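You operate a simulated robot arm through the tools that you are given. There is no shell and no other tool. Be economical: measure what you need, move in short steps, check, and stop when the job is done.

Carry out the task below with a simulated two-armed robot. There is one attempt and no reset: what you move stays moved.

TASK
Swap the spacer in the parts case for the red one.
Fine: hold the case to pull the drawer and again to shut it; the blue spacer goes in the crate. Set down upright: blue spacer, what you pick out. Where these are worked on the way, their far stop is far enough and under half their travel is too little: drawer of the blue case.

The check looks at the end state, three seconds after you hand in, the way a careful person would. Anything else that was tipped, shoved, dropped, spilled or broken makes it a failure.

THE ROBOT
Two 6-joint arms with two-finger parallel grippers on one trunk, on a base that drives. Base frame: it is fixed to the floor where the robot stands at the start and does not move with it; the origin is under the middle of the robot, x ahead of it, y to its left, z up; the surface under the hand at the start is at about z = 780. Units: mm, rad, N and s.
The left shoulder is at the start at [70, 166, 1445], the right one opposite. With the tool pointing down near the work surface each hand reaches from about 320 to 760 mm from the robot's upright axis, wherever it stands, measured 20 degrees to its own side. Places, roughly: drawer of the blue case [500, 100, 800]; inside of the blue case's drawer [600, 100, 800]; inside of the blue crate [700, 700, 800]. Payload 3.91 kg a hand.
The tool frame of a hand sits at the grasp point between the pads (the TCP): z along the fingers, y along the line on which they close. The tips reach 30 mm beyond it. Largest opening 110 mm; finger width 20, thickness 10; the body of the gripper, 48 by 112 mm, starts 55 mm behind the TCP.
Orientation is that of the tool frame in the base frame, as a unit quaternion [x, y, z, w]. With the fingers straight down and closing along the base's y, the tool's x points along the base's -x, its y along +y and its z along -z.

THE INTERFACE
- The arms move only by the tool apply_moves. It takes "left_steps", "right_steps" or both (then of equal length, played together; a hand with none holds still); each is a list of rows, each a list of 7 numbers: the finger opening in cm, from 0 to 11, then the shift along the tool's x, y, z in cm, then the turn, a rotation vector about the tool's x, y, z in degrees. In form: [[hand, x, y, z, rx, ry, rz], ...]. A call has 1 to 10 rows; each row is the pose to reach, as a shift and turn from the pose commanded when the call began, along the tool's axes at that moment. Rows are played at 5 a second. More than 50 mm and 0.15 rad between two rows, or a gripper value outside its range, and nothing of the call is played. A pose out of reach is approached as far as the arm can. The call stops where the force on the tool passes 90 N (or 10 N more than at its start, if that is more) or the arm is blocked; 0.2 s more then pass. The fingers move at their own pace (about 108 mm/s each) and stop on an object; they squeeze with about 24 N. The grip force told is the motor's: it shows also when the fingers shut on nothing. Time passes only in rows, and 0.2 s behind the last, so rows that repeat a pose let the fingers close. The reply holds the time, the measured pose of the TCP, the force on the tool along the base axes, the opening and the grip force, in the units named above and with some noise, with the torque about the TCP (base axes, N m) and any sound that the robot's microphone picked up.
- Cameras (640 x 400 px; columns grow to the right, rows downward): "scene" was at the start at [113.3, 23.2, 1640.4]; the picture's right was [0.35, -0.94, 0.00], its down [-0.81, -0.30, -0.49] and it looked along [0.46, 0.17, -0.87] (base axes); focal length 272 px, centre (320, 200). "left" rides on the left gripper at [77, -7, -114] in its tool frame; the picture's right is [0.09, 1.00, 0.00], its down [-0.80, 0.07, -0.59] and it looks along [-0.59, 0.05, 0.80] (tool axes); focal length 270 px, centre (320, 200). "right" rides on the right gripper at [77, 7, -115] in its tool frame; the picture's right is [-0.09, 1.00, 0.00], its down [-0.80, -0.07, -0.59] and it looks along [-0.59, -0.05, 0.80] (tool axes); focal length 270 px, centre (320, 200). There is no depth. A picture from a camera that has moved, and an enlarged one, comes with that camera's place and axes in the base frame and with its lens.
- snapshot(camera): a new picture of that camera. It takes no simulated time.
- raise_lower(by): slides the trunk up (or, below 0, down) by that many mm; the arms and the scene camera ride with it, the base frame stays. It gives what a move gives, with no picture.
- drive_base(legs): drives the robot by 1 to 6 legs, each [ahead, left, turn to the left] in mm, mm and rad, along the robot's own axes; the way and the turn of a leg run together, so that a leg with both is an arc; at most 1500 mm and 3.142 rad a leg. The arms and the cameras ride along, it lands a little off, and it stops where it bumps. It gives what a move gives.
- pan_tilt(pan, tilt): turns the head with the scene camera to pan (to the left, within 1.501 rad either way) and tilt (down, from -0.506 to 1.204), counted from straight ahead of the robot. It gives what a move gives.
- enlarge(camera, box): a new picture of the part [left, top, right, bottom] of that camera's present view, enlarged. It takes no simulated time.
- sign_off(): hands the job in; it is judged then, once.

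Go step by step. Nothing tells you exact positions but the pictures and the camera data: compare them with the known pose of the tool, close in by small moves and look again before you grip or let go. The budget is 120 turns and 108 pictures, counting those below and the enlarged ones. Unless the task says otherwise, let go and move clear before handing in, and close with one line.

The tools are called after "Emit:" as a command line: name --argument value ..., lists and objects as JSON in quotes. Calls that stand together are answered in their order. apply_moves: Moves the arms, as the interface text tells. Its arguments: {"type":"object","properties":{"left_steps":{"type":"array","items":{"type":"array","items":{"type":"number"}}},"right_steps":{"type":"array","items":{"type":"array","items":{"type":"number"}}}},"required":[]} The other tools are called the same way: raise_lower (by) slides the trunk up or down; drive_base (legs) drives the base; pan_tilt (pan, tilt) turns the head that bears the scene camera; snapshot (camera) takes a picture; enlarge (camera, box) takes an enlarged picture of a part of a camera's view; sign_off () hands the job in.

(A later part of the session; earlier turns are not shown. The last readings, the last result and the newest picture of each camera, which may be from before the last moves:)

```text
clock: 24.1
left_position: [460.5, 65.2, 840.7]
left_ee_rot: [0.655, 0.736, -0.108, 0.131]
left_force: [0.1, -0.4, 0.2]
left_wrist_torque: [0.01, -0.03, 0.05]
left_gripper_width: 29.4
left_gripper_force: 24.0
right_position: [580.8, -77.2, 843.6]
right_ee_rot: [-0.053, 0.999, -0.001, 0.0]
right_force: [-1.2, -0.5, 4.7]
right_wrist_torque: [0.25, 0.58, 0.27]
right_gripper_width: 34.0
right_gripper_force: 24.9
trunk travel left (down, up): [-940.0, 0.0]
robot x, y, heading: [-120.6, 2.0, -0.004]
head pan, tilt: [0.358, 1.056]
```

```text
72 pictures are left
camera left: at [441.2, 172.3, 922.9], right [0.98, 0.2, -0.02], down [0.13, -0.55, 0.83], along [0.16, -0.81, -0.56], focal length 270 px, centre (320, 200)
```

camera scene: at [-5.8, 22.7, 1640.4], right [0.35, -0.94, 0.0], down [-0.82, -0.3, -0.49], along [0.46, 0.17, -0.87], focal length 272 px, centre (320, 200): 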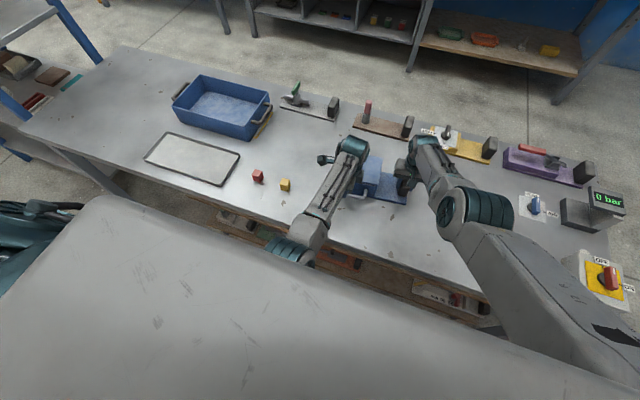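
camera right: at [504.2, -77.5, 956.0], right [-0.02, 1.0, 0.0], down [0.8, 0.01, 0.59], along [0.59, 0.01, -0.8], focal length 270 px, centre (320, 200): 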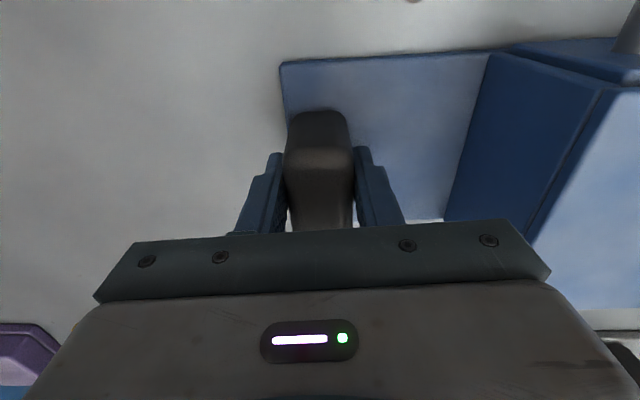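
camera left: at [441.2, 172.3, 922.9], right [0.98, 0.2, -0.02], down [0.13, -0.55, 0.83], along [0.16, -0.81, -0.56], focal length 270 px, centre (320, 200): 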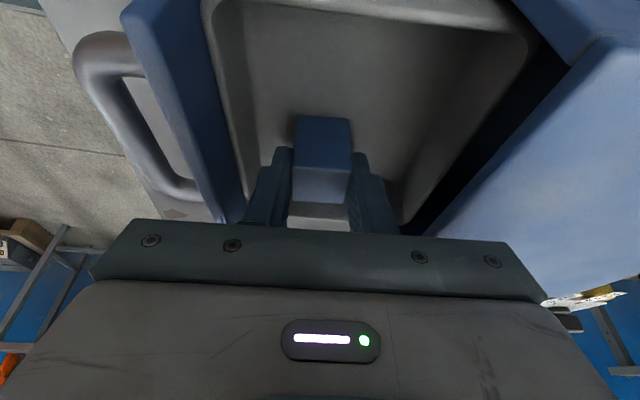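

Holding the blue spacer (29.4 mm). Lift it straight up, then move left clear of the case.

Emit:
apply_moves --left_steps '[[2, -1.3, 0, -3.7, 0, 0, 0], [2, -2.6, 0, -7.4, 0, 0, 0], [2, -3.3, 0, -9.6, 0, 0, 0], [2, 0, -0.4, -11, 0, 0, 0], [2, 3.5, -0.9, -12.5, 0, 0, 0], [2, 7.4, -1.4, -14, 0, 0, 0]]'

Emit:
snapshot --camera "left"

Emit:
snapshot --camera "scene"

```text
clock: 25.4
left_position: [431.4, 181.0, 947.3]
left_ee_rot: [0.656, 0.736, -0.109, 0.13]
left_force: [1.2, -0.1, -1.0]
left_wrist_torque: [-0.03, -0.02, -0.02]
left_gripper_width: 29.1
left_gripper_force: 23.8
right_position: [580.9, -76.4, 842.9]
right_ee_rot: [-0.052, 0.999, -0.002, 0.0]
right_force: [-0.6, -2.0, 4.1]
right_wrist_torque: [0.27, 0.46, -0.04]
right_gripper_width: 34.0
right_gripper_force: 24.2
trunk travel left (down, up): [-940.0, 0.0]
robot x, y, heading: [-120.7, 1.6, 0.003]
head pan, tilt: [0.358, 1.056]
```

```text
71 pictures are left
camera left: at [412.2, 287.1, 1029.5], right [0.98, 0.2, -0.02], down [0.13, -0.54, 0.83], along [0.16, -0.81, -0.56], focal length 270 px, centre (320, 200)
```

left: 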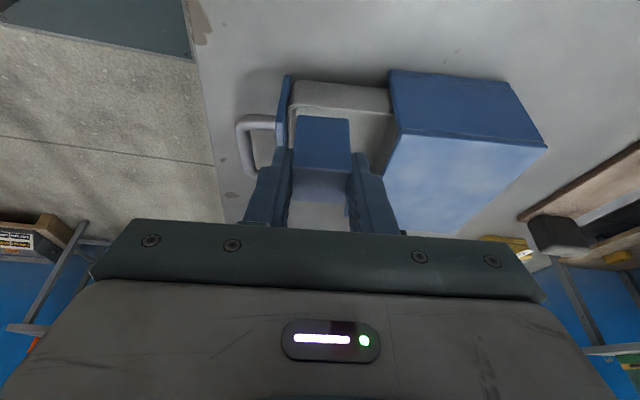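

```text
70 pictures are left
camera scene: at [-6.7, 25.3, 1640.4], right [0.35, -0.94, 0.0], down [-0.81, -0.3, -0.49], along [0.46, 0.17, -0.87], focal length 272 px, centre (320, 200)
```

scene: 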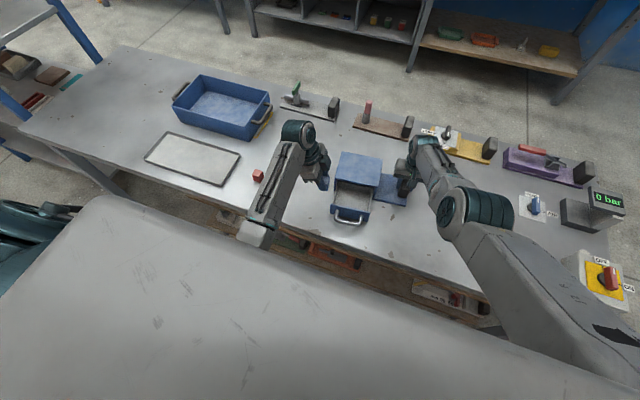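

Spacer is held upright and clear. Now release the post, lift the right hand high, and then drive toward the crate.

Emit:
apply_moves --right_steps '[[6, 0, 0, 0, 0, 0, 0], [8, 0, 0, -1, 0, 0, 0], [8, 0, 0, -5, 0, 0, 0], [8, 0, 0, -9, 0, 0, 0], [8, 1, -2, -13, 0, 0, 0], [8, 3, -5, -16, 0, 0, 0], [8, 5, -9, -18, 0, 0, 0]]'

Emit:
enlarge --camera "scene" --box '[130, 60, 290, 160]'

```text
clock: 27.1
left_position: [432.4, 175.8, 948.2]
left_ee_rot: [0.655, 0.737, -0.108, 0.129]
left_force: [-0.1, -0.6, -1.4]
left_wrist_torque: [0.01, 0.0, -0.02]
left_gripper_width: 29.1
left_gripper_force: 24.1
right_position: [540.7, -171.8, 1022.5]
right_ee_rot: [-0.053, 0.999, 0.0, 0.0]
right_force: [-0.3, -0.1, 0.6]
right_wrist_torque: [0.01, -0.02, -0.03]
right_gripper_width: 80.1
right_gripper_force: 0.1
trunk travel left (down, up): [-940.0, 0.0]
robot x, y, heading: [-120.4, 1.6, 0.0]
head pan, tilt: [0.358, 1.056]
```

```text
4.00 times, centred on (210, 110) of scene
camera zoom: at [-6.5, 20.6, 1640.5], right [0.35, -0.94, 0.0], down [-0.81, -0.3, -0.49], along [0.46, 0.17, -0.87], focal length 1087 px, centre (760, 560)
```

zoom: 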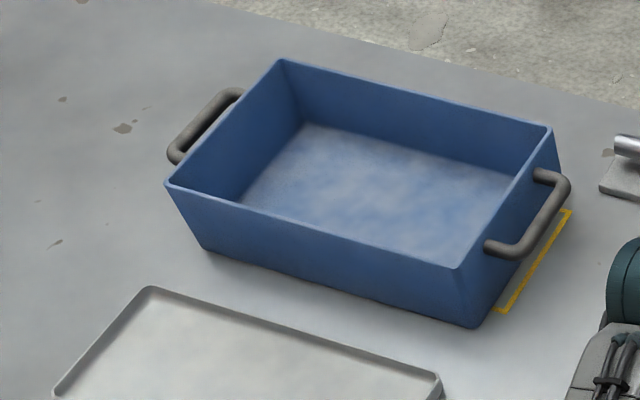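

Crate: rim about z 880, x 595–802, y 553–890. Drive left about 520 and ahead 115 so the crate lies straight ahead of the left arm.

Emit:
drive_base --legs '[[0, 520, 0], [112, 0, 0]]'

Emit:
snapshot --camera "left"

Emit:
snapshot --camera "scene"

```text
clock: 30.9
left_position: [540.8, 695.3, 948.9]
left_ee_rot: [0.655, 0.736, -0.107, 0.131]
left_force: [0.7, 0.3, -0.3]
left_wrist_torque: [0.01, -0.03, 0.02]
left_gripper_width: 29.1
left_gripper_force: 24.3
right_position: [649.4, 347.7, 1025.1]
right_ee_rot: [-0.052, 0.999, -0.002, 0.001]
right_force: [0.1, -0.2, 0.6]
right_wrist_torque: [0.0, -0.04, 0.0]
right_gripper_width: 79.9
right_gripper_force: 0.1
trunk travel left (down, up): [-940.0, 0.0]
robot x, y, heading: [-6.5, 516.8, -0.004]
head pan, tilt: [0.358, 1.056]
```

```text
68 pictures are left
camera left: at [521.9, 803.8, 1030.8], right [0.98, 0.2, -0.02], down [0.12, -0.55, 0.83], along [0.16, -0.81, -0.56], focal length 270 px, centre (320, 200)
```

left: 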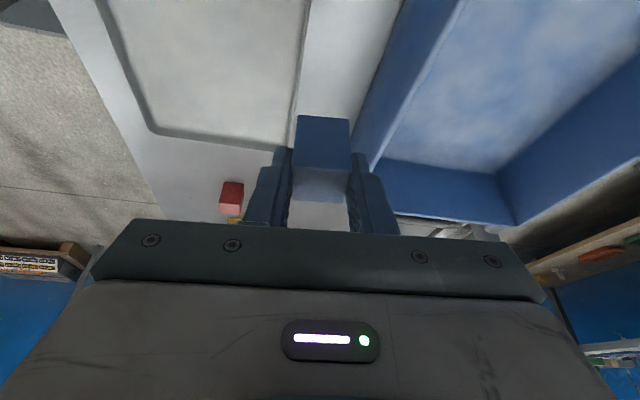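

```text
67 pictures are left
camera scene: at [101.6, 541.9, 1640.8], right [0.35, -0.94, 0.0], down [-0.81, -0.3, -0.49], along [0.46, 0.17, -0.87], focal length 272 px, centre (320, 200)
```

scene: 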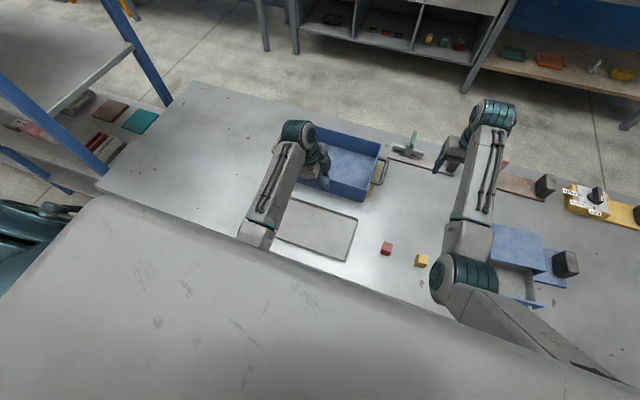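

Emit:
apply_moves --left_steps '[[2, -0.7, 4, 0.3, 0, 0, 0], [2, -1.5, 8, 0.6, 0, 0, 0], [2, -2.2, 12, 0.9, 0, 0, 0], [2, -3, 14.7, 1.2, 0, 0, 0], [2, -3, 14.7, 1.2, 0, 0, 0]]'

Emit:
snapshot --camera "left"

Emit:
enlarge --camera "scene" --box '[270, 90, 430, 190]'

```text
clock: 32.1
left_position: [693.1, 681.1, 949.2]
left_ee_rot: [0.656, 0.736, -0.109, 0.131]
left_force: [0.3, -0.5, -0.6]
left_wrist_torque: [-0.01, -0.06, 0.0]
left_gripper_width: 29.2
left_gripper_force: 24.1
right_position: [651.4, 346.9, 1023.0]
right_ee_rot: [-0.053, 0.999, -0.001, -0.001]
right_force: [-1.0, -1.0, 0.3]
right_wrist_torque: [0.01, 0.0, 0.01]
right_gripper_width: 79.9
right_gripper_force: 0.1
trunk travel left (down, up): [-940.0, 0.0]
robot x, y, heading: [-7.4, 518.5, -0.005]
head pan, tilt: [0.358, 1.056]
```

```text
66 pictures are left
camera left: at [673.2, 788.2, 1030.3], right [0.98, 0.2, -0.02], down [0.13, -0.55, 0.83], along [0.16, -0.81, -0.56], focal length 270 px, centre (320, 200)
```

left: 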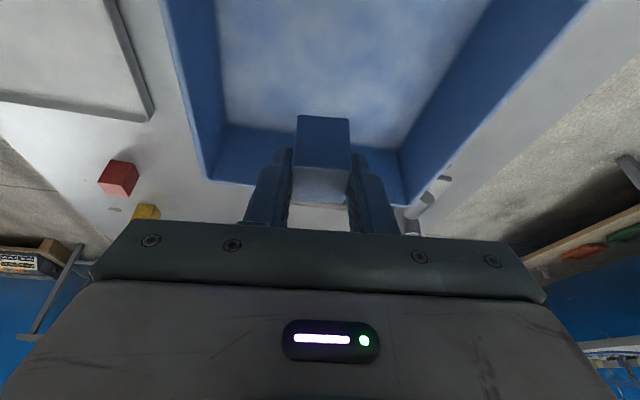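

```text
4.00 times, centred on (350, 140) of scene
camera zoom: at [104.2, 541.5, 1640.5], right [0.35, -0.94, 0.0], down [-0.81, -0.3, -0.49], along [0.46, 0.17, -0.87], focal length 1087 px, centre (200, 440)
```

zoom: 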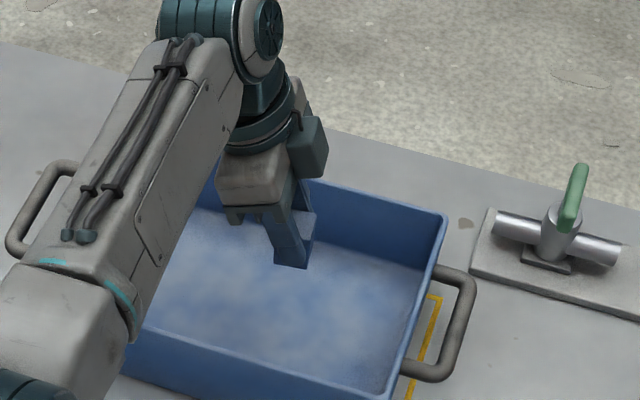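

Centred in the crate. Lower to just above its floor.

Emit:
apply_moves --left_steps '[[2, 1.2, 0, 3.4, 0, 0, 0], [2, 2.4, 0, 6.8, 0, 0, 0], [2, 3.4, 0, 9.5, 0, 0, 0], [2, 3.8, 0, 10.7, 0, 0, 0], [2, 3.8, 0, 10.7, 0, 0, 0]]'

Emit:
snapshot --camera "left"

Emit:
enlarge --camera "scene" --box '[270, 110, 398, 190]'

```text
clock: 33.3
left_position: [693.6, 680.9, 834.6]
left_ee_rot: [0.655, 0.736, -0.108, 0.13]
left_force: [1.0, 1.0, -0.2]
left_wrist_torque: [0.01, 0.01, -0.04]
left_gripper_width: 29.4
left_gripper_force: 24.2
right_position: [652.0, 347.9, 1022.0]
right_ee_rot: [-0.053, 0.999, -0.001, -0.001]
right_force: [0.0, 0.2, 0.3]
right_wrist_torque: [-0.01, -0.01, -0.01]
right_gripper_width: 80.2
right_gripper_force: 0.1
trunk travel left (down, up): [-940.0, 0.0]
robot x, y, heading: [-7.6, 519.1, -0.001]
head pan, tilt: [0.358, 1.056]
```

```text
64 pictures are left
camera left: at [674.9, 788.2, 916.7], right [0.98, 0.2, -0.02], down [0.13, -0.55, 0.83], along [0.16, -0.81, -0.56], focal length 270 px, centre (320, 200)
```

left: 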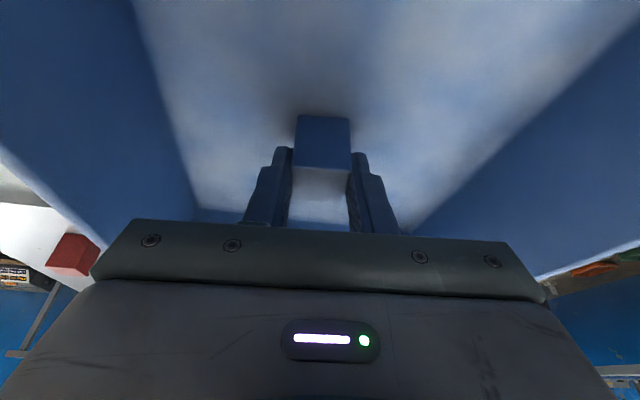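

```text
5.00 times, centred on (334, 150) of scene
camera zoom: at [105.4, 541.3, 1640.4], right [0.35, -0.94, 0.0], down [-0.82, -0.3, -0.49], along [0.46, 0.17, -0.87], focal length 1358 px, centre (250, 450)
```

zoom: 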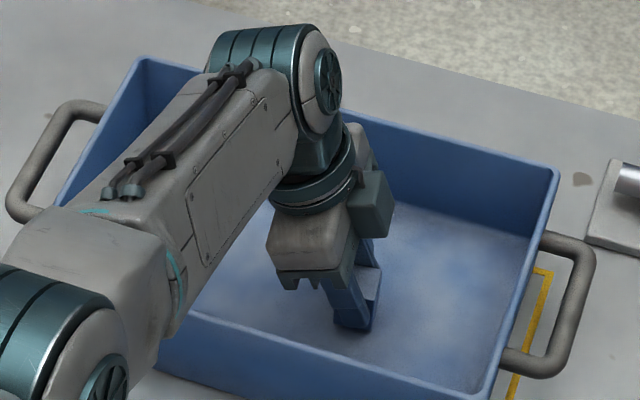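

Emit:
apply_moves --left_steps '[[2, 0.15, 0, 0.45, 0, 0, 0], [2, 0.3, 0, 0.9, 0, 0, 0], [2, 0.3, 0, 0.9, 0, 0, 0]]'

```text
clock: 34.1
left_position: [695.2, 680.3, 829.0]
left_ee_rot: [0.656, 0.736, -0.106, 0.133]
left_force: [4.0, 1.2, 18.0]
left_wrist_torque: [-0.02, 0.11, 0.01]
left_gripper_width: 29.2
left_gripper_force: 23.5
right_position: [650.4, 347.3, 1023.3]
right_ee_rot: [-0.052, 0.999, 0.0, -0.001]
right_force: [0.0, 0.6, -0.6]
right_wrist_torque: [-0.01, -0.04, 0.0]
right_gripper_width: 79.7
right_gripper_force: 0.1
trunk travel left (down, up): [-940.0, 0.0]
robot x, y, heading: [-7.5, 520.1, 0.002]
head pan, tilt: [0.358, 1.056]
```

Contact with the crate floor. Ease off and open, then rise.

Emit:
apply_moves --left_steps '[[2, -0.1, 0, -0.25, 0, 0, 0], [3.2, -0.1, 0, -0.25, 0, 0, 0], [4.5, -0.1, 0, -0.25, 0, 0, 0], [5.5, -0.1, 0, -0.25, 0, 0, 0], [5.5, -1, 0, -3, 0, 0, 0], [5.5, -2.3, 0, -6.5, 0, 0, 0], [5.5, -3.7, 0, -10.5, 0, 0, 0]]'

Emit:
snapshot --camera "left"

Emit:
enlarge --camera "scene" --box '[270, 110, 398, 190]'

```text
clock: 35.7
left_position: [692.9, 681.3, 935.6]
left_ee_rot: [0.655, 0.736, -0.109, 0.129]
left_force: [0.1, 0.8, 0.4]
left_wrist_torque: [-0.02, 0.02, 0.0]
left_gripper_width: 55.1
left_gripper_force: 0.0
right_position: [653.0, 347.6, 1023.1]
right_ee_rot: [-0.052, 0.999, -0.001, -0.001]
right_force: [-0.1, 0.3, -0.2]
right_wrist_torque: [0.0, 0.01, -0.01]
right_gripper_width: 80.0
right_gripper_force: 0.1
trunk travel left (down, up): [-940.0, 0.0]
robot x, y, heading: [-11.1, 517.6, -0.004]
head pan, tilt: [0.358, 1.056]
```

```text
62 pictures are left
camera left: at [673.8, 788.2, 1017.2], right [0.98, 0.2, -0.02], down [0.13, -0.55, 0.83], along [0.15, -0.81, -0.56], focal length 270 px, centre (320, 200)
```

left: 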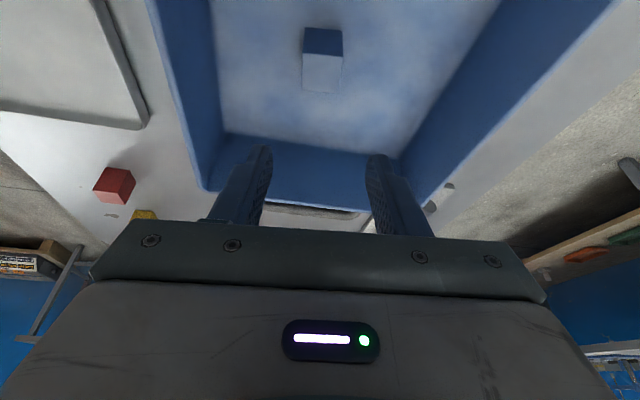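

```text
5.00 times, centred on (334, 150) of scene
camera zoom: at [105.3, 540.9, 1640.4], right [0.35, -0.94, 0.0], down [-0.82, -0.3, -0.49], along [0.46, 0.17, -0.87], focal length 1358 px, centre (250, 450)
```

zoom: 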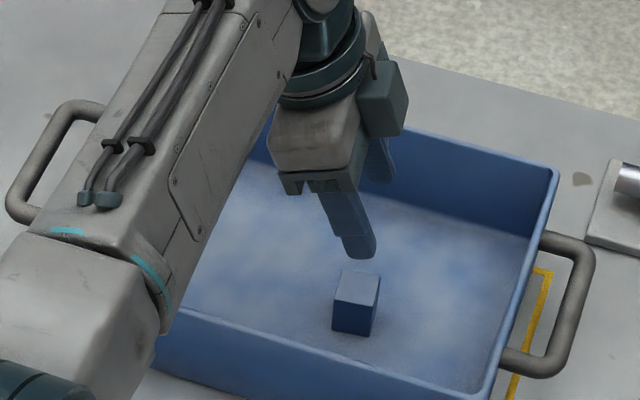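

Blue spacer stands upright in the crate. Retract the left hand, drive back to the working position by the case, then look at the red one.

Emit:
apply_moves --left_steps '[[5.5, -0.4, -4, -1, 0, 0, 0], [5.5, -0.6, -8, -1.5, 0, 0, 0], [5.5, -0.6, -12, -2, 0, 0, 0]]'

Emit:
drive_base --legs '[[-111, 0, 0], [0, -518, 0]]'

Emit:
snapshot --camera "scene"

Emit:
snapshot --camera "left"

```text
clock: 36.5
left_position: [571.6, 666.6, 956.9]
left_ee_rot: [0.655, 0.736, -0.108, 0.131]
left_force: [0.2, 0.3, 0.3]
left_wrist_torque: [0.0, -0.02, 0.0]
left_gripper_width: 55.1
left_gripper_force: 0.1
right_position: [652.8, 347.7, 1023.3]
right_ee_rot: [-0.052, 0.999, -0.001, 0.001]
right_force: [-0.1, 0.4, 0.1]
right_wrist_torque: [0.02, -0.02, -0.02]
right_gripper_width: 80.1
right_gripper_force: 0.1
trunk travel left (down, up): [-940.0, 0.0]
robot x, y, heading: [-7.5, 515.9, -0.0]
head pan, tilt: [0.358, 1.056]
```

```text
clock: 40.3
left_position: [462.3, 143.7, 956.1]
left_ee_rot: [0.656, 0.736, -0.109, 0.13]
left_force: [0.0, 0.5, 0.3]
left_wrist_torque: [0.0, 0.02, -0.04]
left_gripper_width: 54.9
left_gripper_force: 0.0
right_position: [540.3, -173.6, 1023.4]
right_ee_rot: [-0.051, 0.999, -0.002, -0.001]
right_force: [0.4, -0.7, 0.8]
right_wrist_torque: [0.0, -0.02, 0.02]
right_gripper_width: 79.9
right_gripper_force: 0.1
trunk travel left (down, up): [-940.0, 0.0]
robot x, y, heading: [-123.8, -1.7, -0.004]
head pan, tilt: [0.358, 1.056]
```

```text
60 pictures are left
camera scene: at [-6.4, 21.6, 1640.4], right [0.35, -0.94, 0.0], down [-0.82, -0.3, -0.49], along [0.46, 0.17, -0.87], focal length 272 px, centre (320, 200)
```

scene: 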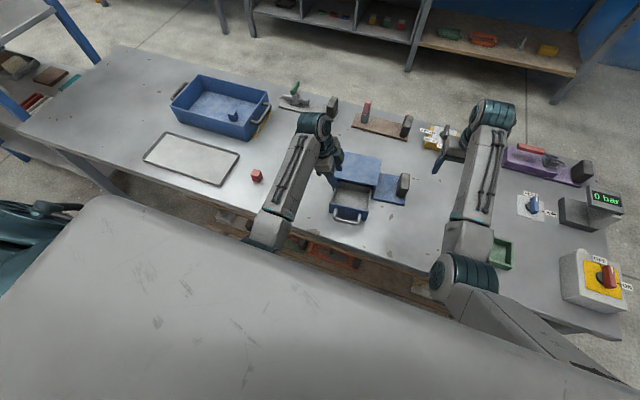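

```text
59 pictures are left
camera left: at [442.7, 252.9, 1037.9], right [0.98, 0.2, -0.02], down [0.13, -0.55, 0.83], along [0.15, -0.81, -0.56], focal length 270 px, centre (320, 200)
```

left: 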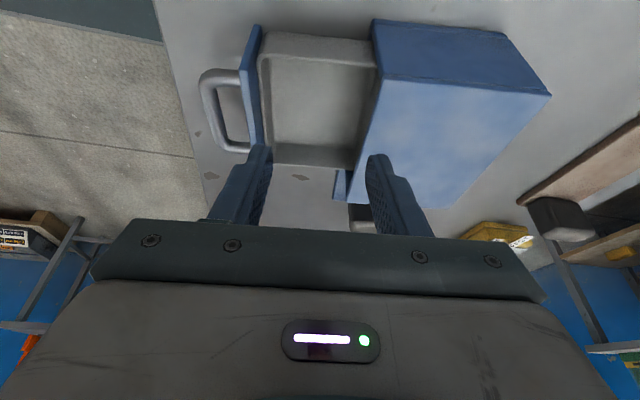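

Emit:
enlarge --camera "scene" --box '[225, 155, 289, 195]'

Emit:
enlarge --camera "scene" --box '[160, 60, 288, 140]'

```text
10.00 times, centred on (257, 175) of scene
camera zoom: at [-6.4, 21.6, 1640.4], right [0.35, -0.94, 0.0], down [-0.82, -0.3, -0.49], along [0.46, 0.17, -0.87], focal length 2717 px, centre (950, 450)
```

zoom: 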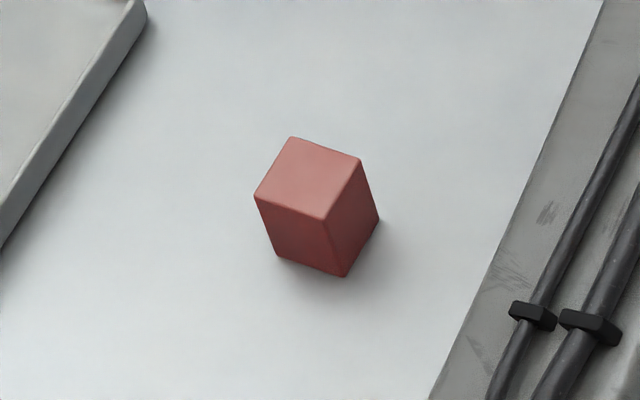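

```text
5.00 times, centred on (224, 100) of scene
camera zoom: at [-6.4, 21.6, 1640.4], right [0.35, -0.94, 0.0], down [-0.82, -0.3, -0.49], along [0.46, 0.17, -0.87], focal length 1358 px, centre (800, 700)
```

zoom: 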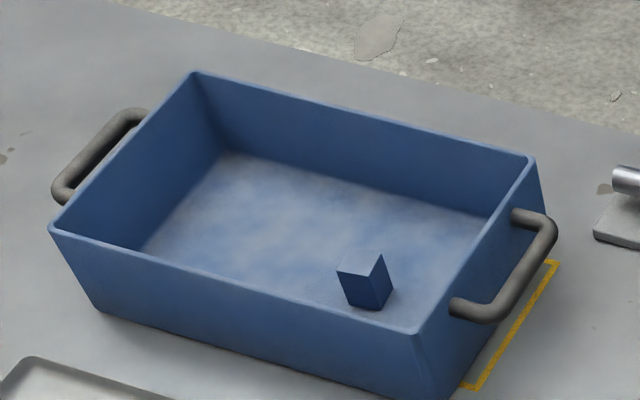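

Blue spacer is upright in the crate. Red spacer: centre about (458,450), axis-aligned, 29 mm. I'll move above it with the fingers squared to it.

Emit:
apply_moves --left_steps '[[5.5, 3.9, 0.4, -0.64, 0, 0, 0], [5.5, 7.8, 0.8, -1.28, 0, 0, 0], [5.5, 11.7, 1.2, -1.9, 0, 0, 0], [5.5, 15.6, 1.6, -2.55, 0, 0, 0], [5.5, 19.5, 2.0, -3.2, 0.5, 0, 1.4], [5.5, 23.4, 2.4, -3.8, 1, 0, 2.8], [5.5, 27.3, 2.8, -4.5, 1.5, 0, 4.2], [5.5, 31.2, 3.15, -5.1, 1.97, -0.1, 5.55], [5.5, 31.2, 3.15, -5.1, 1.97, -0.1, 5.55]]'

Emit:
snapshot --camera "left"

Emit:
enlarge --camera "scene" --box '[209, 145, 305, 205]'

```text
clock: 42.3
left_position: [458.8, 458.7, 900.9]
left_ee_rot: [0.693, 0.7, -0.114, 0.125]
left_force: [-0.4, -0.3, -0.8]
left_wrist_torque: [-0.01, -0.04, -0.01]
left_gripper_width: 54.9
left_gripper_force: 0.0
right_position: [539.9, -176.3, 1023.1]
right_ee_rot: [-0.052, 0.999, -0.001, -0.001]
right_force: [-0.5, -0.4, -1.0]
right_wrist_torque: [0.02, 0.0, -0.02]
right_gripper_width: 80.1
right_gripper_force: 0.0
trunk travel left (down, up): [-940.0, 0.0]
robot x, y, heading: [-123.0, -4.1, -0.001]
head pan, tilt: [0.358, 1.056]
```

```text
56 pictures are left
camera left: at [450.6, 567.4, 982.5], right [1.0, 0.09, -0.02], down [0.07, -0.56, 0.83], along [0.07, -0.83, -0.56], focal length 270 px, centre (320, 200)
```

left: 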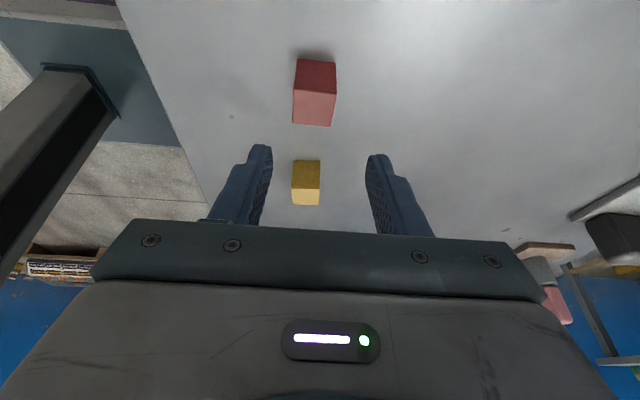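

```text
6.67 times, centred on (257, 175) of scene
camera zoom: at [-6.3, 19.1, 1640.4], right [0.35, -0.94, 0.0], down [-0.82, -0.3, -0.49], along [0.46, 0.17, -0.87], focal length 1811 px, centre (740, 367)
```

zoom: 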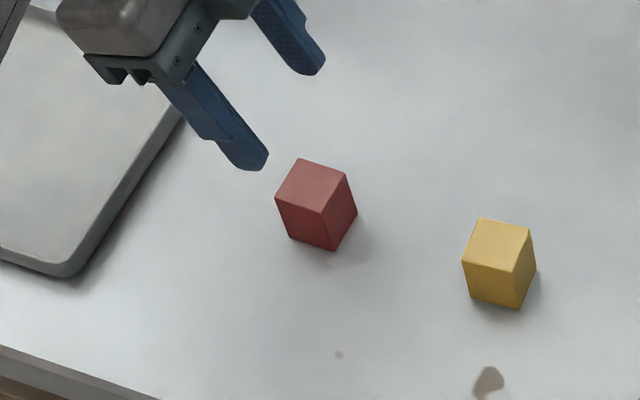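

Emit:
apply_moves --left_steps '[[5.5, 0.5, -0.2, 2.2, 0, 0, 0], [5.5, 1.06, -0.4, 4.5, 0, 0, 0], [5.5, 1.06, -0.4, 4.5, 0, 0, 0]]'

Emit:
snapshot --camera "left"

Emit:
enlarge --camera "scene" --box '[209, 145, 305, 205]'

```text
clock: 43.1
left_position: [455.2, 451.4, 854.6]
left_ee_rot: [0.693, 0.701, -0.115, 0.124]
left_force: [0.3, -0.3, 0.4]
left_wrist_torque: [0.0, 0.02, 0.0]
left_gripper_width: 55.1
left_gripper_force: 0.0
right_position: [540.4, -176.4, 1023.1]
right_ee_rot: [-0.052, 0.999, -0.002, -0.002]
right_force: [0.2, -0.8, 0.8]
right_wrist_torque: [-0.02, 0.01, 0.01]
right_gripper_width: 80.1
right_gripper_force: 0.0
trunk travel left (down, up): [-940.0, 0.0]
robot x, y, heading: [-119.6, -3.0, -0.005]
head pan, tilt: [0.358, 1.056]
```

```text
54 pictures are left
camera left: at [446.5, 561.1, 936.9], right [1.0, 0.1, -0.02], down [0.07, -0.56, 0.83], along [0.07, -0.83, -0.56], focal length 270 px, centre (320, 200)
```

left: 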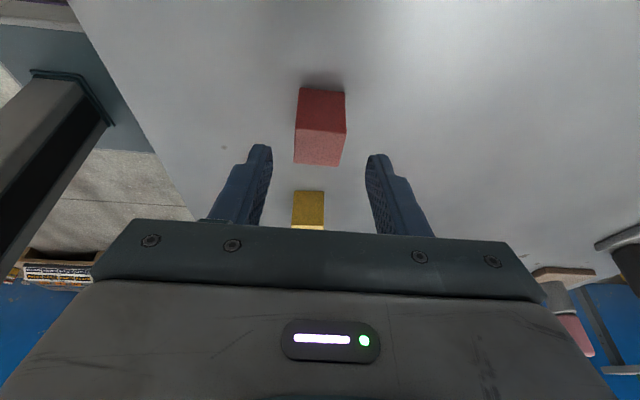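

```text
6.67 times, centred on (257, 175) of scene
camera zoom: at [-6.6, 19.7, 1640.4], right [0.35, -0.94, 0.0], down [-0.82, -0.3, -0.49], along [0.46, 0.17, -0.87], focal length 1811 px, centre (740, 367)
```

zoom: 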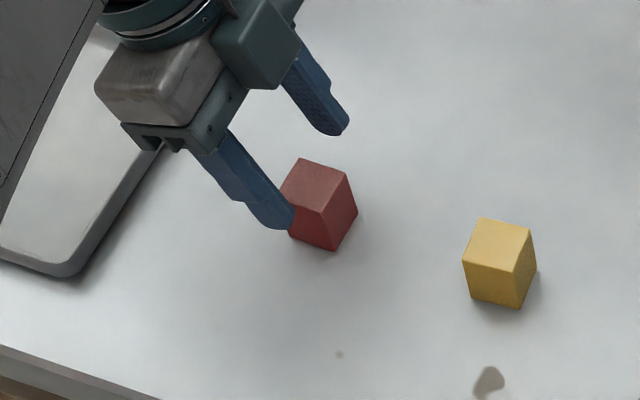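

Emit:
apply_moves --left_steps '[[5.5, 0.4, 0, 1.9, 0, 0, 0], [5.5, 0.8, 0, 3.2, 0, 0, 0], [5.5, 0.85, 0, 3.7, 0, 0, 0], [5.5, 0.85, 0, 3.7, 0, 0, 0]]'

Emit:
snapshot --camera "left"

Emit:
enlarge --camera "scene" --box '[209, 145, 305, 205]'

```text
clock: 44.1
left_position: [454.9, 448.7, 816.8]
left_ee_rot: [0.693, 0.7, -0.115, 0.124]
left_force: [-0.4, 0.3, -0.3]
left_wrist_torque: [0.02, 0.02, -0.02]
left_gripper_width: 54.9
left_gripper_force: 0.0
right_position: [541.0, -176.9, 1022.9]
right_ee_rot: [-0.052, 0.999, -0.001, -0.001]
right_force: [-1.0, 0.5, -0.1]
right_wrist_torque: [-0.03, -0.01, -0.02]
right_gripper_width: 80.2
right_gripper_force: 0.1
trunk travel left (down, up): [-940.0, 0.0]
robot x, y, heading: [-119.0, -5.8, -0.004]
head pan, tilt: [0.358, 1.056]
```

```text
52 pictures are left
camera left: at [447.0, 556.7, 898.9], right [1.0, 0.1, -0.02], down [0.07, -0.56, 0.83], along [0.07, -0.83, -0.56], focal length 270 px, centre (320, 200)
```

left: 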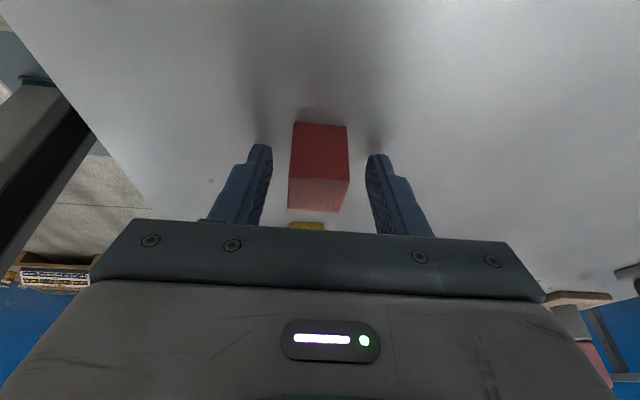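

```text
6.67 times, centred on (257, 175) of scene
camera zoom: at [-6.2, 19.9, 1640.4], right [0.35, -0.94, 0.0], down [-0.82, -0.3, -0.49], along [0.46, 0.17, -0.87], focal length 1811 px, centre (740, 367)
```

zoom: 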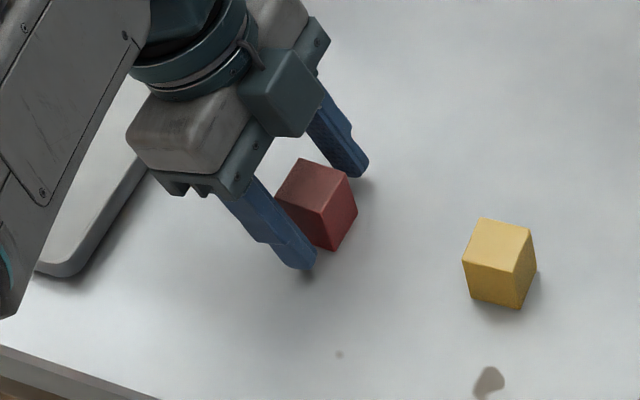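

The cube is between the pads. Close, then lift vertically.

Emit:
apply_moves --left_steps '[[4, 0, 0, 0, 0, 0, 0], [2, 0, 0, 0, 0, 0, 0], [2, 0, 0, 0, 0, 0, 0], [2, 0, 0, 0, 0, 0, 0], [2, -1.1, 0, -3, 0, 0, 0], [2, -2.7, 0, -7.5, 0, 0, 0], [2, -4.2, 0, -11.8, 0, 0, 0]]'

Emit:
snapshot --camera "left"

```text
clock: 45.7
left_position: [454.3, 447.9, 943.9]
left_ee_rot: [0.693, 0.7, -0.116, 0.124]
left_force: [-0.3, 0.5, -0.4]
left_wrist_torque: [0.03, -0.01, 0.01]
left_gripper_width: 29.2
left_gripper_force: 24.4
right_position: [541.3, -176.3, 1023.1]
right_ee_rot: [-0.051, 0.999, 0.0, -0.001]
right_force: [0.1, -0.3, -0.6]
right_wrist_torque: [-0.02, 0.02, 0.04]
right_gripper_width: 80.2
right_gripper_force: 0.0
trunk travel left (down, up): [-940.0, 0.0]
robot x, y, heading: [-118.9, -2.5, -0.003]
head pan, tilt: [0.358, 1.056]
```

```text
50 pictures are left
camera left: at [446.1, 557.2, 1026.0], right [1.0, 0.09, -0.02], down [0.07, -0.56, 0.83], along [0.07, -0.83, -0.56], focal length 270 px, centre (320, 200)
```

left: 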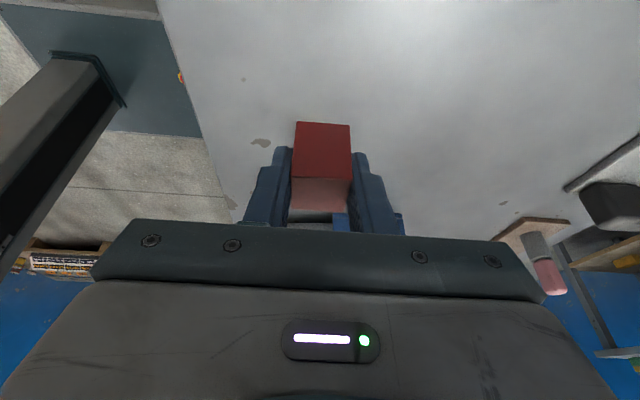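

Red spacer held upright. Carry it over the drawer, turning back to the drawer's yaw.

Emit:
apply_moves --left_steps '[[2, -3.94, 0.05, 1.45, 0, 0, 0], [2, -7.87, 0.05, 2.9, -0.4, 0, -1.1], [2, -11.8, 0.05, 4.36, -0.8, 0, -2.2], [2, -15.7, 0.05, 5.8, -1.2, 0, -3.3], [2, -19.7, 0.05, 7.26, -1.6, 0, -4.4], [2, -23.6, 0.05, 8.7, -1.96, 0.1, -5.55], [2, -27.6, 0.05, 10.2, -1.96, 0.1, -5.55], [2, -31.5, 0.05, 11.6, -1.96, 0.1, -5.55], [2, -35.4, 0.05, 13.1, -1.96, 0.1, -5.55], [2, -35.4, 0.05, 13.1, -1.96, 0.1, -5.55]]'

Emit:
snapshot --camera "left"

Emit:
enlarge --camera "scene" --box '[314, 160, 410, 220]'

```text
clock: 47.9
left_position: [458.6, 69.8, 935.4]
left_ee_rot: [0.656, 0.735, -0.109, 0.131]
left_force: [-0.5, -0.4, -0.3]
left_wrist_torque: [-0.01, 0.01, 0.01]
left_gripper_width: 29.3
left_gripper_force: 24.2
right_position: [540.0, -174.9, 1022.5]
right_ee_rot: [-0.051, 0.999, -0.001, -0.001]
right_force: [-0.5, 0.9, -0.3]
right_wrist_torque: [-0.03, 0.02, 0.02]
right_gripper_width: 80.1
right_gripper_force: 0.0
trunk travel left (down, up): [-940.0, 0.0]
robot x, y, heading: [-120.5, -0.6, -0.004]
head pan, tilt: [0.358, 1.056]
```

```text
49 pictures are left
camera left: at [439.4, 178.6, 1018.1], right [0.98, 0.2, -0.02], down [0.13, -0.55, 0.83], along [0.15, -0.81, -0.56], focal length 270 px, centre (320, 200)
```

left: 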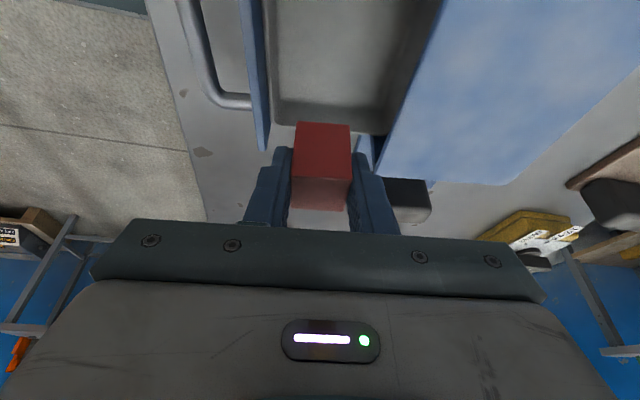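

```text
6.67 times, centred on (362, 190) of scene
camera zoom: at [-6.2, 21.0, 1640.4], right [0.35, -0.94, 0.0], down [-0.82, -0.3, -0.49], along [0.46, 0.17, -0.87], focal length 1811 px, centre (40, 267)
```

zoom: 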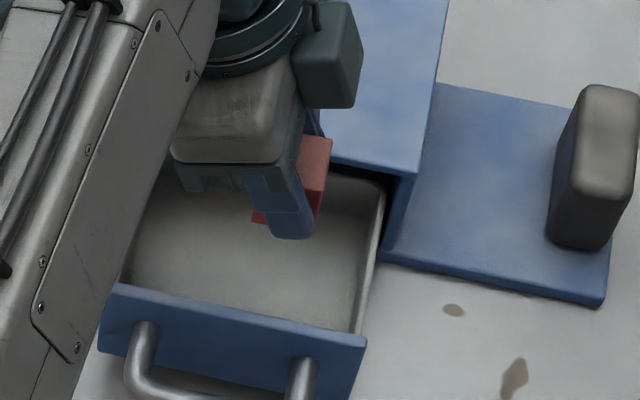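

Emit:
apply_moves --left_steps '[[2, 0.8, 0, 2.7, 0, 0, 0], [2, 1.6, 0, 5.4, 0, 0, 0], [2, 2.4, 0.05, 8.0, 0, 0, 0], [2, 2.4, 0.05, 8.0, 0, 0, 0]]'

Emit:
snapshot --camera "left"

```text
clock: 48.9
left_position: [460.9, 65.4, 852.6]
left_ee_rot: [0.657, 0.735, -0.107, 0.129]
left_force: [0.7, 0.3, 0.0]
left_wrist_torque: [-0.02, -0.01, 0.02]
left_gripper_width: 29.3
left_gripper_force: 24.0
right_position: [540.1, -176.2, 1021.2]
right_ee_rot: [-0.052, 0.999, -0.001, -0.001]
right_force: [-0.6, 0.1, 0.7]
right_wrist_torque: [0.0, -0.01, 0.01]
right_gripper_width: 80.0
right_gripper_force: 0.0
trunk travel left (down, up): [-940.0, 0.0]
robot x, y, heading: [-118.7, -5.3, -0.006]
head pan, tilt: [0.358, 1.056]
```

```text
47 pictures are left
camera left: at [441.5, 173.8, 934.9], right [0.98, 0.2, -0.02], down [0.13, -0.55, 0.83], along [0.15, -0.81, -0.56], focal length 270 px, centre (320, 200)
```

left: 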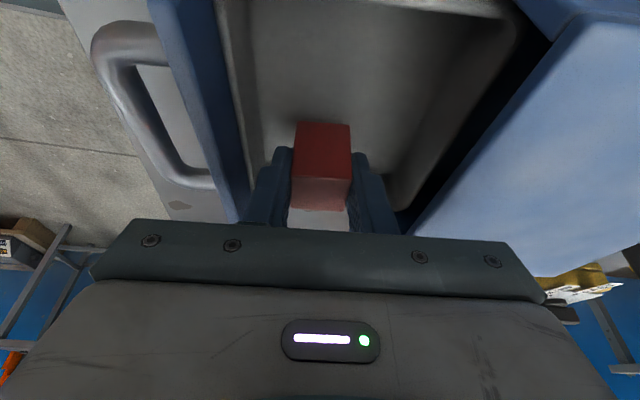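

Emit:
apply_moves --left_steps '[[2, 0.13, 0, 0.37, 0, 0, 0], [2, 0.27, 0, 0.75, 0, 0, 0], [2, 0.4, 0, 1.1, 0, 0, 0], [2, 0.4, 0, 1.1, 0, 0, 0]]'

```text
clock: 49.9
left_position: [460.7, 65.8, 842.3]
left_ee_rot: [0.656, 0.736, -0.108, 0.13]
left_force: [0.1, 0.2, 0.0]
left_wrist_torque: [-0.01, 0.01, 0.02]
left_gripper_width: 29.4
left_gripper_force: 24.3
right_position: [540.5, -175.3, 1022.3]
right_ee_rot: [-0.052, 0.999, -0.001, -0.001]
right_force: [0.4, -0.1, -0.6]
right_wrist_torque: [-0.01, -0.01, 0.0]
right_gripper_width: 80.0
right_gripper_force: 0.0
trunk travel left (down, up): [-940.0, 0.0]
robot x, y, heading: [-120.0, -5.3, -0.001]
head pan, tilt: [0.358, 1.056]
```

Emit:
apply_moves --left_steps '[[2, 0.1, 0, 0.2, 0, 0, 0], [2, 0.13, 0, 0.4, 0, 0, 0], [2, 0.13, 0, 0.4, 0, 0, 0]]'

```text
clock: 50.7
left_position: [461.6, 66.8, 836.4]
left_ee_rot: [0.656, 0.735, -0.108, 0.13]
left_force: [0.2, -0.4, -0.7]
left_wrist_torque: [-0.02, 0.01, 0.03]
left_gripper_width: 29.1
left_gripper_force: 24.1
right_position: [541.2, -175.8, 1021.7]
right_ee_rot: [-0.053, 0.999, 0.0, 0.0]
right_force: [0.3, 0.4, 0.5]
right_wrist_torque: [-0.03, 0.0, -0.01]
right_gripper_width: 79.9
right_gripper_force: 0.0
trunk travel left (down, up): [-940.0, 0.0]
robot x, y, heading: [-123.2, -1.8, -0.007]
head pan, tilt: [0.358, 1.056]
```

Emit:
apply_moves --left_steps '[[2, 0.05, 0, 0.15, 0, 0, 0], [2, 0.1, 0, 0.3, 0, 0, 0], [2, 0.1, 0, 0.3, 0, 0, 0]]'

Emit:
snapshot --camera "left"

```text
clock: 51.5
left_position: [461.1, 66.5, 835.6]
left_ee_rot: [0.656, 0.735, -0.108, 0.13]
left_force: [-0.4, -0.2, 3.3]
left_wrist_torque: [-0.02, 0.0, -0.01]
left_gripper_width: 29.0
left_gripper_force: 24.3
right_position: [539.3, -175.8, 1021.9]
right_ee_rot: [-0.052, 0.999, 0.0, -0.001]
right_force: [-0.5, 0.5, -0.2]
right_wrist_torque: [0.02, 0.0, 0.04]
right_gripper_width: 79.6
right_gripper_force: 0.0
trunk travel left (down, up): [-940.0, 0.0]
robot x, y, heading: [-122.2, -3.7, -0.002]
head pan, tilt: [0.358, 1.056]
```

```text
46 pictures are left
camera left: at [441.9, 173.6, 916.7], right [0.98, 0.2, -0.02], down [0.12, -0.55, 0.83], along [0.15, -0.81, -0.56], focal length 270 px, centre (320, 200)
```

left: 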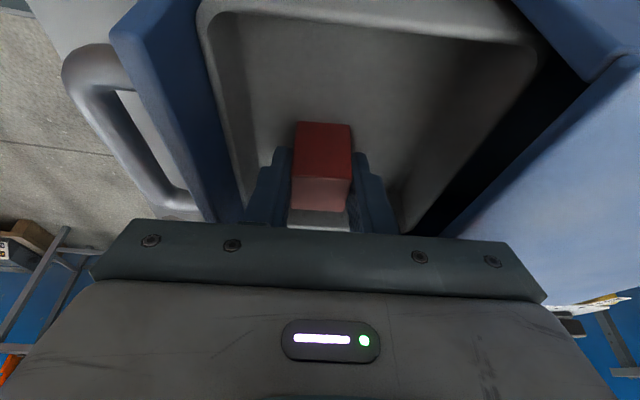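

Light contact with the drawer floor. Open and rise straight up.

Emit:
apply_moves --left_steps '[[3.2, 0, 0, 0, 0, 0, 0], [4.5, 0, 0, 0, 0, 0, 0], [4.5, 0, 0, 0, 0, 0, 0], [4.5, -1, 0, -2.8, 0, 0, 0], [4.5, -2.2, 0, -6.2, 0, 0, 0], [4.5, -3.4, 0, -9.6, 0, 0, 0]]'

Emit:
snapshot --camera "left"

Emit:
enlarge --camera "scene" --box '[314, 160, 410, 220]'

```text
clock: 52.9
left_position: [461.8, 64.5, 935.0]
left_ee_rot: [0.657, 0.735, -0.108, 0.129]
left_force: [-0.3, -1.4, -0.3]
left_wrist_torque: [0.01, -0.01, 0.0]
left_gripper_width: 44.9
left_gripper_force: 0.1
right_position: [539.9, -175.2, 1022.1]
right_ee_rot: [-0.051, 0.999, -0.001, 0.0]
right_force: [-0.7, -0.4, 0.0]
right_wrist_torque: [0.02, -0.04, 0.01]
right_gripper_width: 79.9
right_gripper_force: 0.0
trunk travel left (down, up): [-940.0, 0.0]
robot x, y, heading: [-122.7, -7.3, -0.001]
head pan, tilt: [0.358, 1.056]
```

```text
45 pictures are left
camera left: at [441.7, 173.1, 1017.4], right [0.98, 0.2, -0.02], down [0.13, -0.55, 0.83], along [0.15, -0.81, -0.56], focal length 270 px, centre (320, 200)
```

left: 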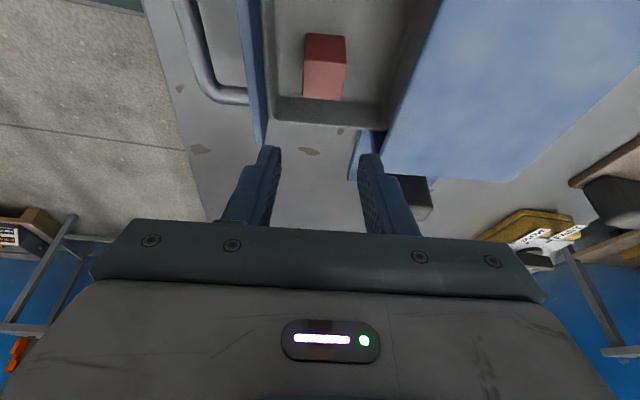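

```text
6.67 times, centred on (362, 190) of scene
camera zoom: at [-6.4, 19.6, 1640.4], right [0.35, -0.94, 0.0], down [-0.82, -0.3, -0.49], along [0.46, 0.17, -0.87], focal length 1811 px, centre (40, 267)
```

zoom: 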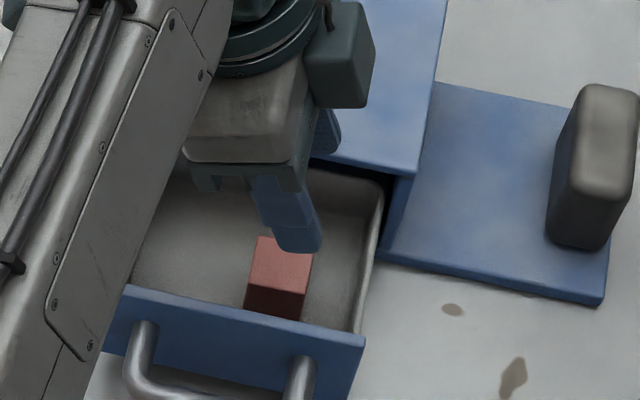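

Red spacer stands upright in the drawer. Bring the right hand back to the post and the left hand above the handle.

Emit:
apply_moves --left_steps '[[3.6, 0.8, -3, -0.3, 0, 0, 0], [3.6, 1.6, -6, -0.6, 0, 0, 0], [3.6, 2.4, -9.1, -1, 0, 0, 0], [3.6, 3.1, -9.1, 1, 0, 0, 0], [3.6, 3.7, -9.1, 2.8, 0, 0, 0]]' --right_steps '[[8, -1.7, 3, 2, 0, 0, 0], [8, -3.4, 6, 5, 0, 0, 0], [8, -5.1, 9.4, 8, 0, 0, 0], [8, -5.1, 9.4, 11, 0, 0, 0], [8, -5.1, 9.4, 13.5, 0, 0, 0]]'

Emit:
snapshot --camera "right"

Emit:
snapshot --camera "left"

```text
clock: 54.1
left_position: [369.1, 81.6, 896.9]
left_ee_rot: [0.656, 0.736, -0.108, 0.13]
left_force: [-0.5, 0.4, 0.8]
left_wrist_torque: [0.03, -0.01, 0.03]
left_gripper_width: 36.0
left_gripper_force: 0.0
right_position: [582.8, -75.5, 886.2]
right_ee_rot: [-0.052, 0.999, -0.001, -0.001]
right_force: [-0.2, 0.5, 1.1]
right_wrist_torque: [0.01, 0.0, -0.02]
right_gripper_width: 79.6
right_gripper_force: 0.2
trunk travel left (down, up): [-940.0, 0.0]
robot x, y, heading: [-118.9, -3.3, 0.0]
head pan, tilt: [0.358, 1.056]
```

```text
43 pictures are left
camera right: at [505.1, -76.8, 1000.4], right [-0.01, 1.0, 0.0], down [0.81, 0.01, 0.59], along [0.59, 0.01, -0.81], focal length 270 px, centre (320, 200)
```

right: 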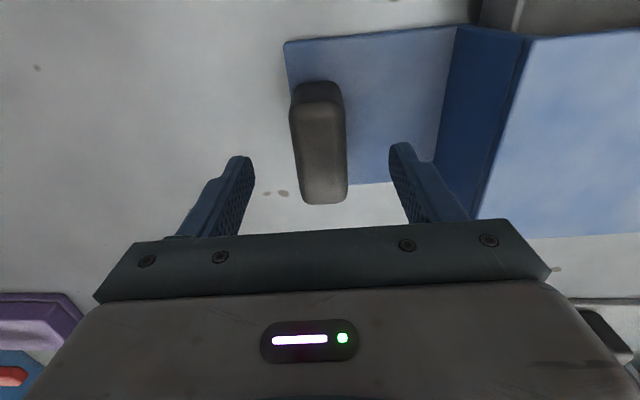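

```text
42 pictures are left
camera left: at [349.3, 188.1, 978.0], right [0.98, 0.2, -0.02], down [0.13, -0.55, 0.83], along [0.15, -0.81, -0.56], focal length 270 px, centre (320, 200)
```

left: 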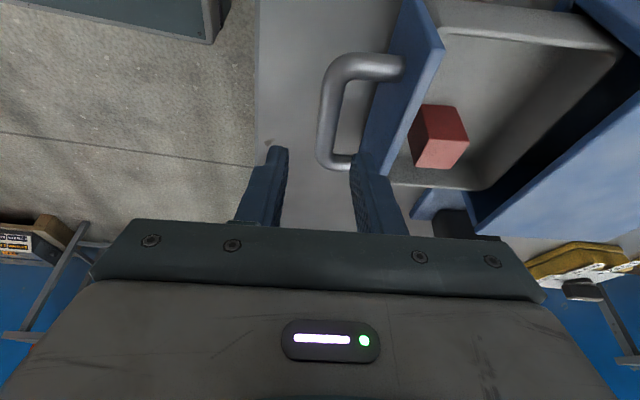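

Emit:
apply_moves --left_steps '[[3.6, 0.6, 0.6, 1.8, 0, 0, 0], [3.6, 1.2, 0.6, 3.6, 0, 0, 0], [3.6, 1.8, 0.6, 5.3, 0, 0, 0], [3.6, 1.8, 0.6, 5.3, 0, 0, 0], [3.6, 1.8, 0.6, 5.3, 0, 0, 0], [3.6, 1.8, 0.6, 5.3, 0, 0, 0], [3.6, 1.8, 0.6, 5.3, 0, 0, 0]]' --right_steps '[[8, 0, 0, 1.5, 0, 0, 0], [8, 0, 0, 3, 0, 0, 0], [8, 0, 0, 4.3, 0, 0, 0], [5, 0, 0, 4.3, 0, 0, 0], [2, 0, 0, 4.3, 0, 0, 0], [2, 0, 0, 4.3, 0, 0, 0], [2, 0, 0, 4.3, 0, 0, 0]]'

Emit:
snapshot --camera "left"

Emit:
snapshot --camera "right"

```text
clock: 55.7
left_position: [373.8, 80.1, 840.6]
left_ee_rot: [0.656, 0.735, -0.108, 0.129]
left_force: [0.3, -0.9, -0.2]
left_wrist_torque: [-0.01, -0.01, 0.02]
left_gripper_width: 36.1
left_gripper_force: 0.0
right_position: [580.8, -77.7, 844.7]
right_ee_rot: [-0.051, 0.999, -0.001, 0.0]
right_force: [-0.6, -0.5, -0.3]
right_wrist_torque: [0.18, -0.08, 0.21]
right_gripper_width: 34.1
right_gripper_force: 24.1
trunk travel left (down, up): [-940.0, 0.0]
robot x, y, heading: [-120.9, -0.5, -0.0]
head pan, tilt: [0.358, 1.056]
```

```text
41 pictures are left
camera left: at [354.8, 188.6, 922.2], right [0.98, 0.2, -0.02], down [0.13, -0.55, 0.83], along [0.15, -0.81, -0.56], focal length 270 px, centre (320, 200)
```

left: 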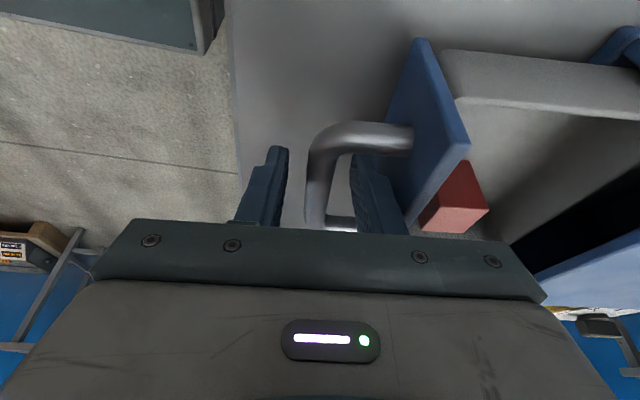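

```text
40 pictures are left
camera right: at [504.0, -77.6, 958.5], right [-0.01, 1.0, 0.0], down [0.81, 0.01, 0.59], along [0.59, 0.01, -0.81], focal length 270 px, centre (320, 200)
```

right: 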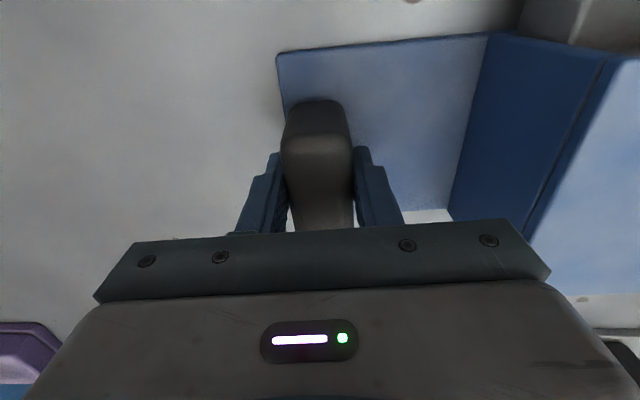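

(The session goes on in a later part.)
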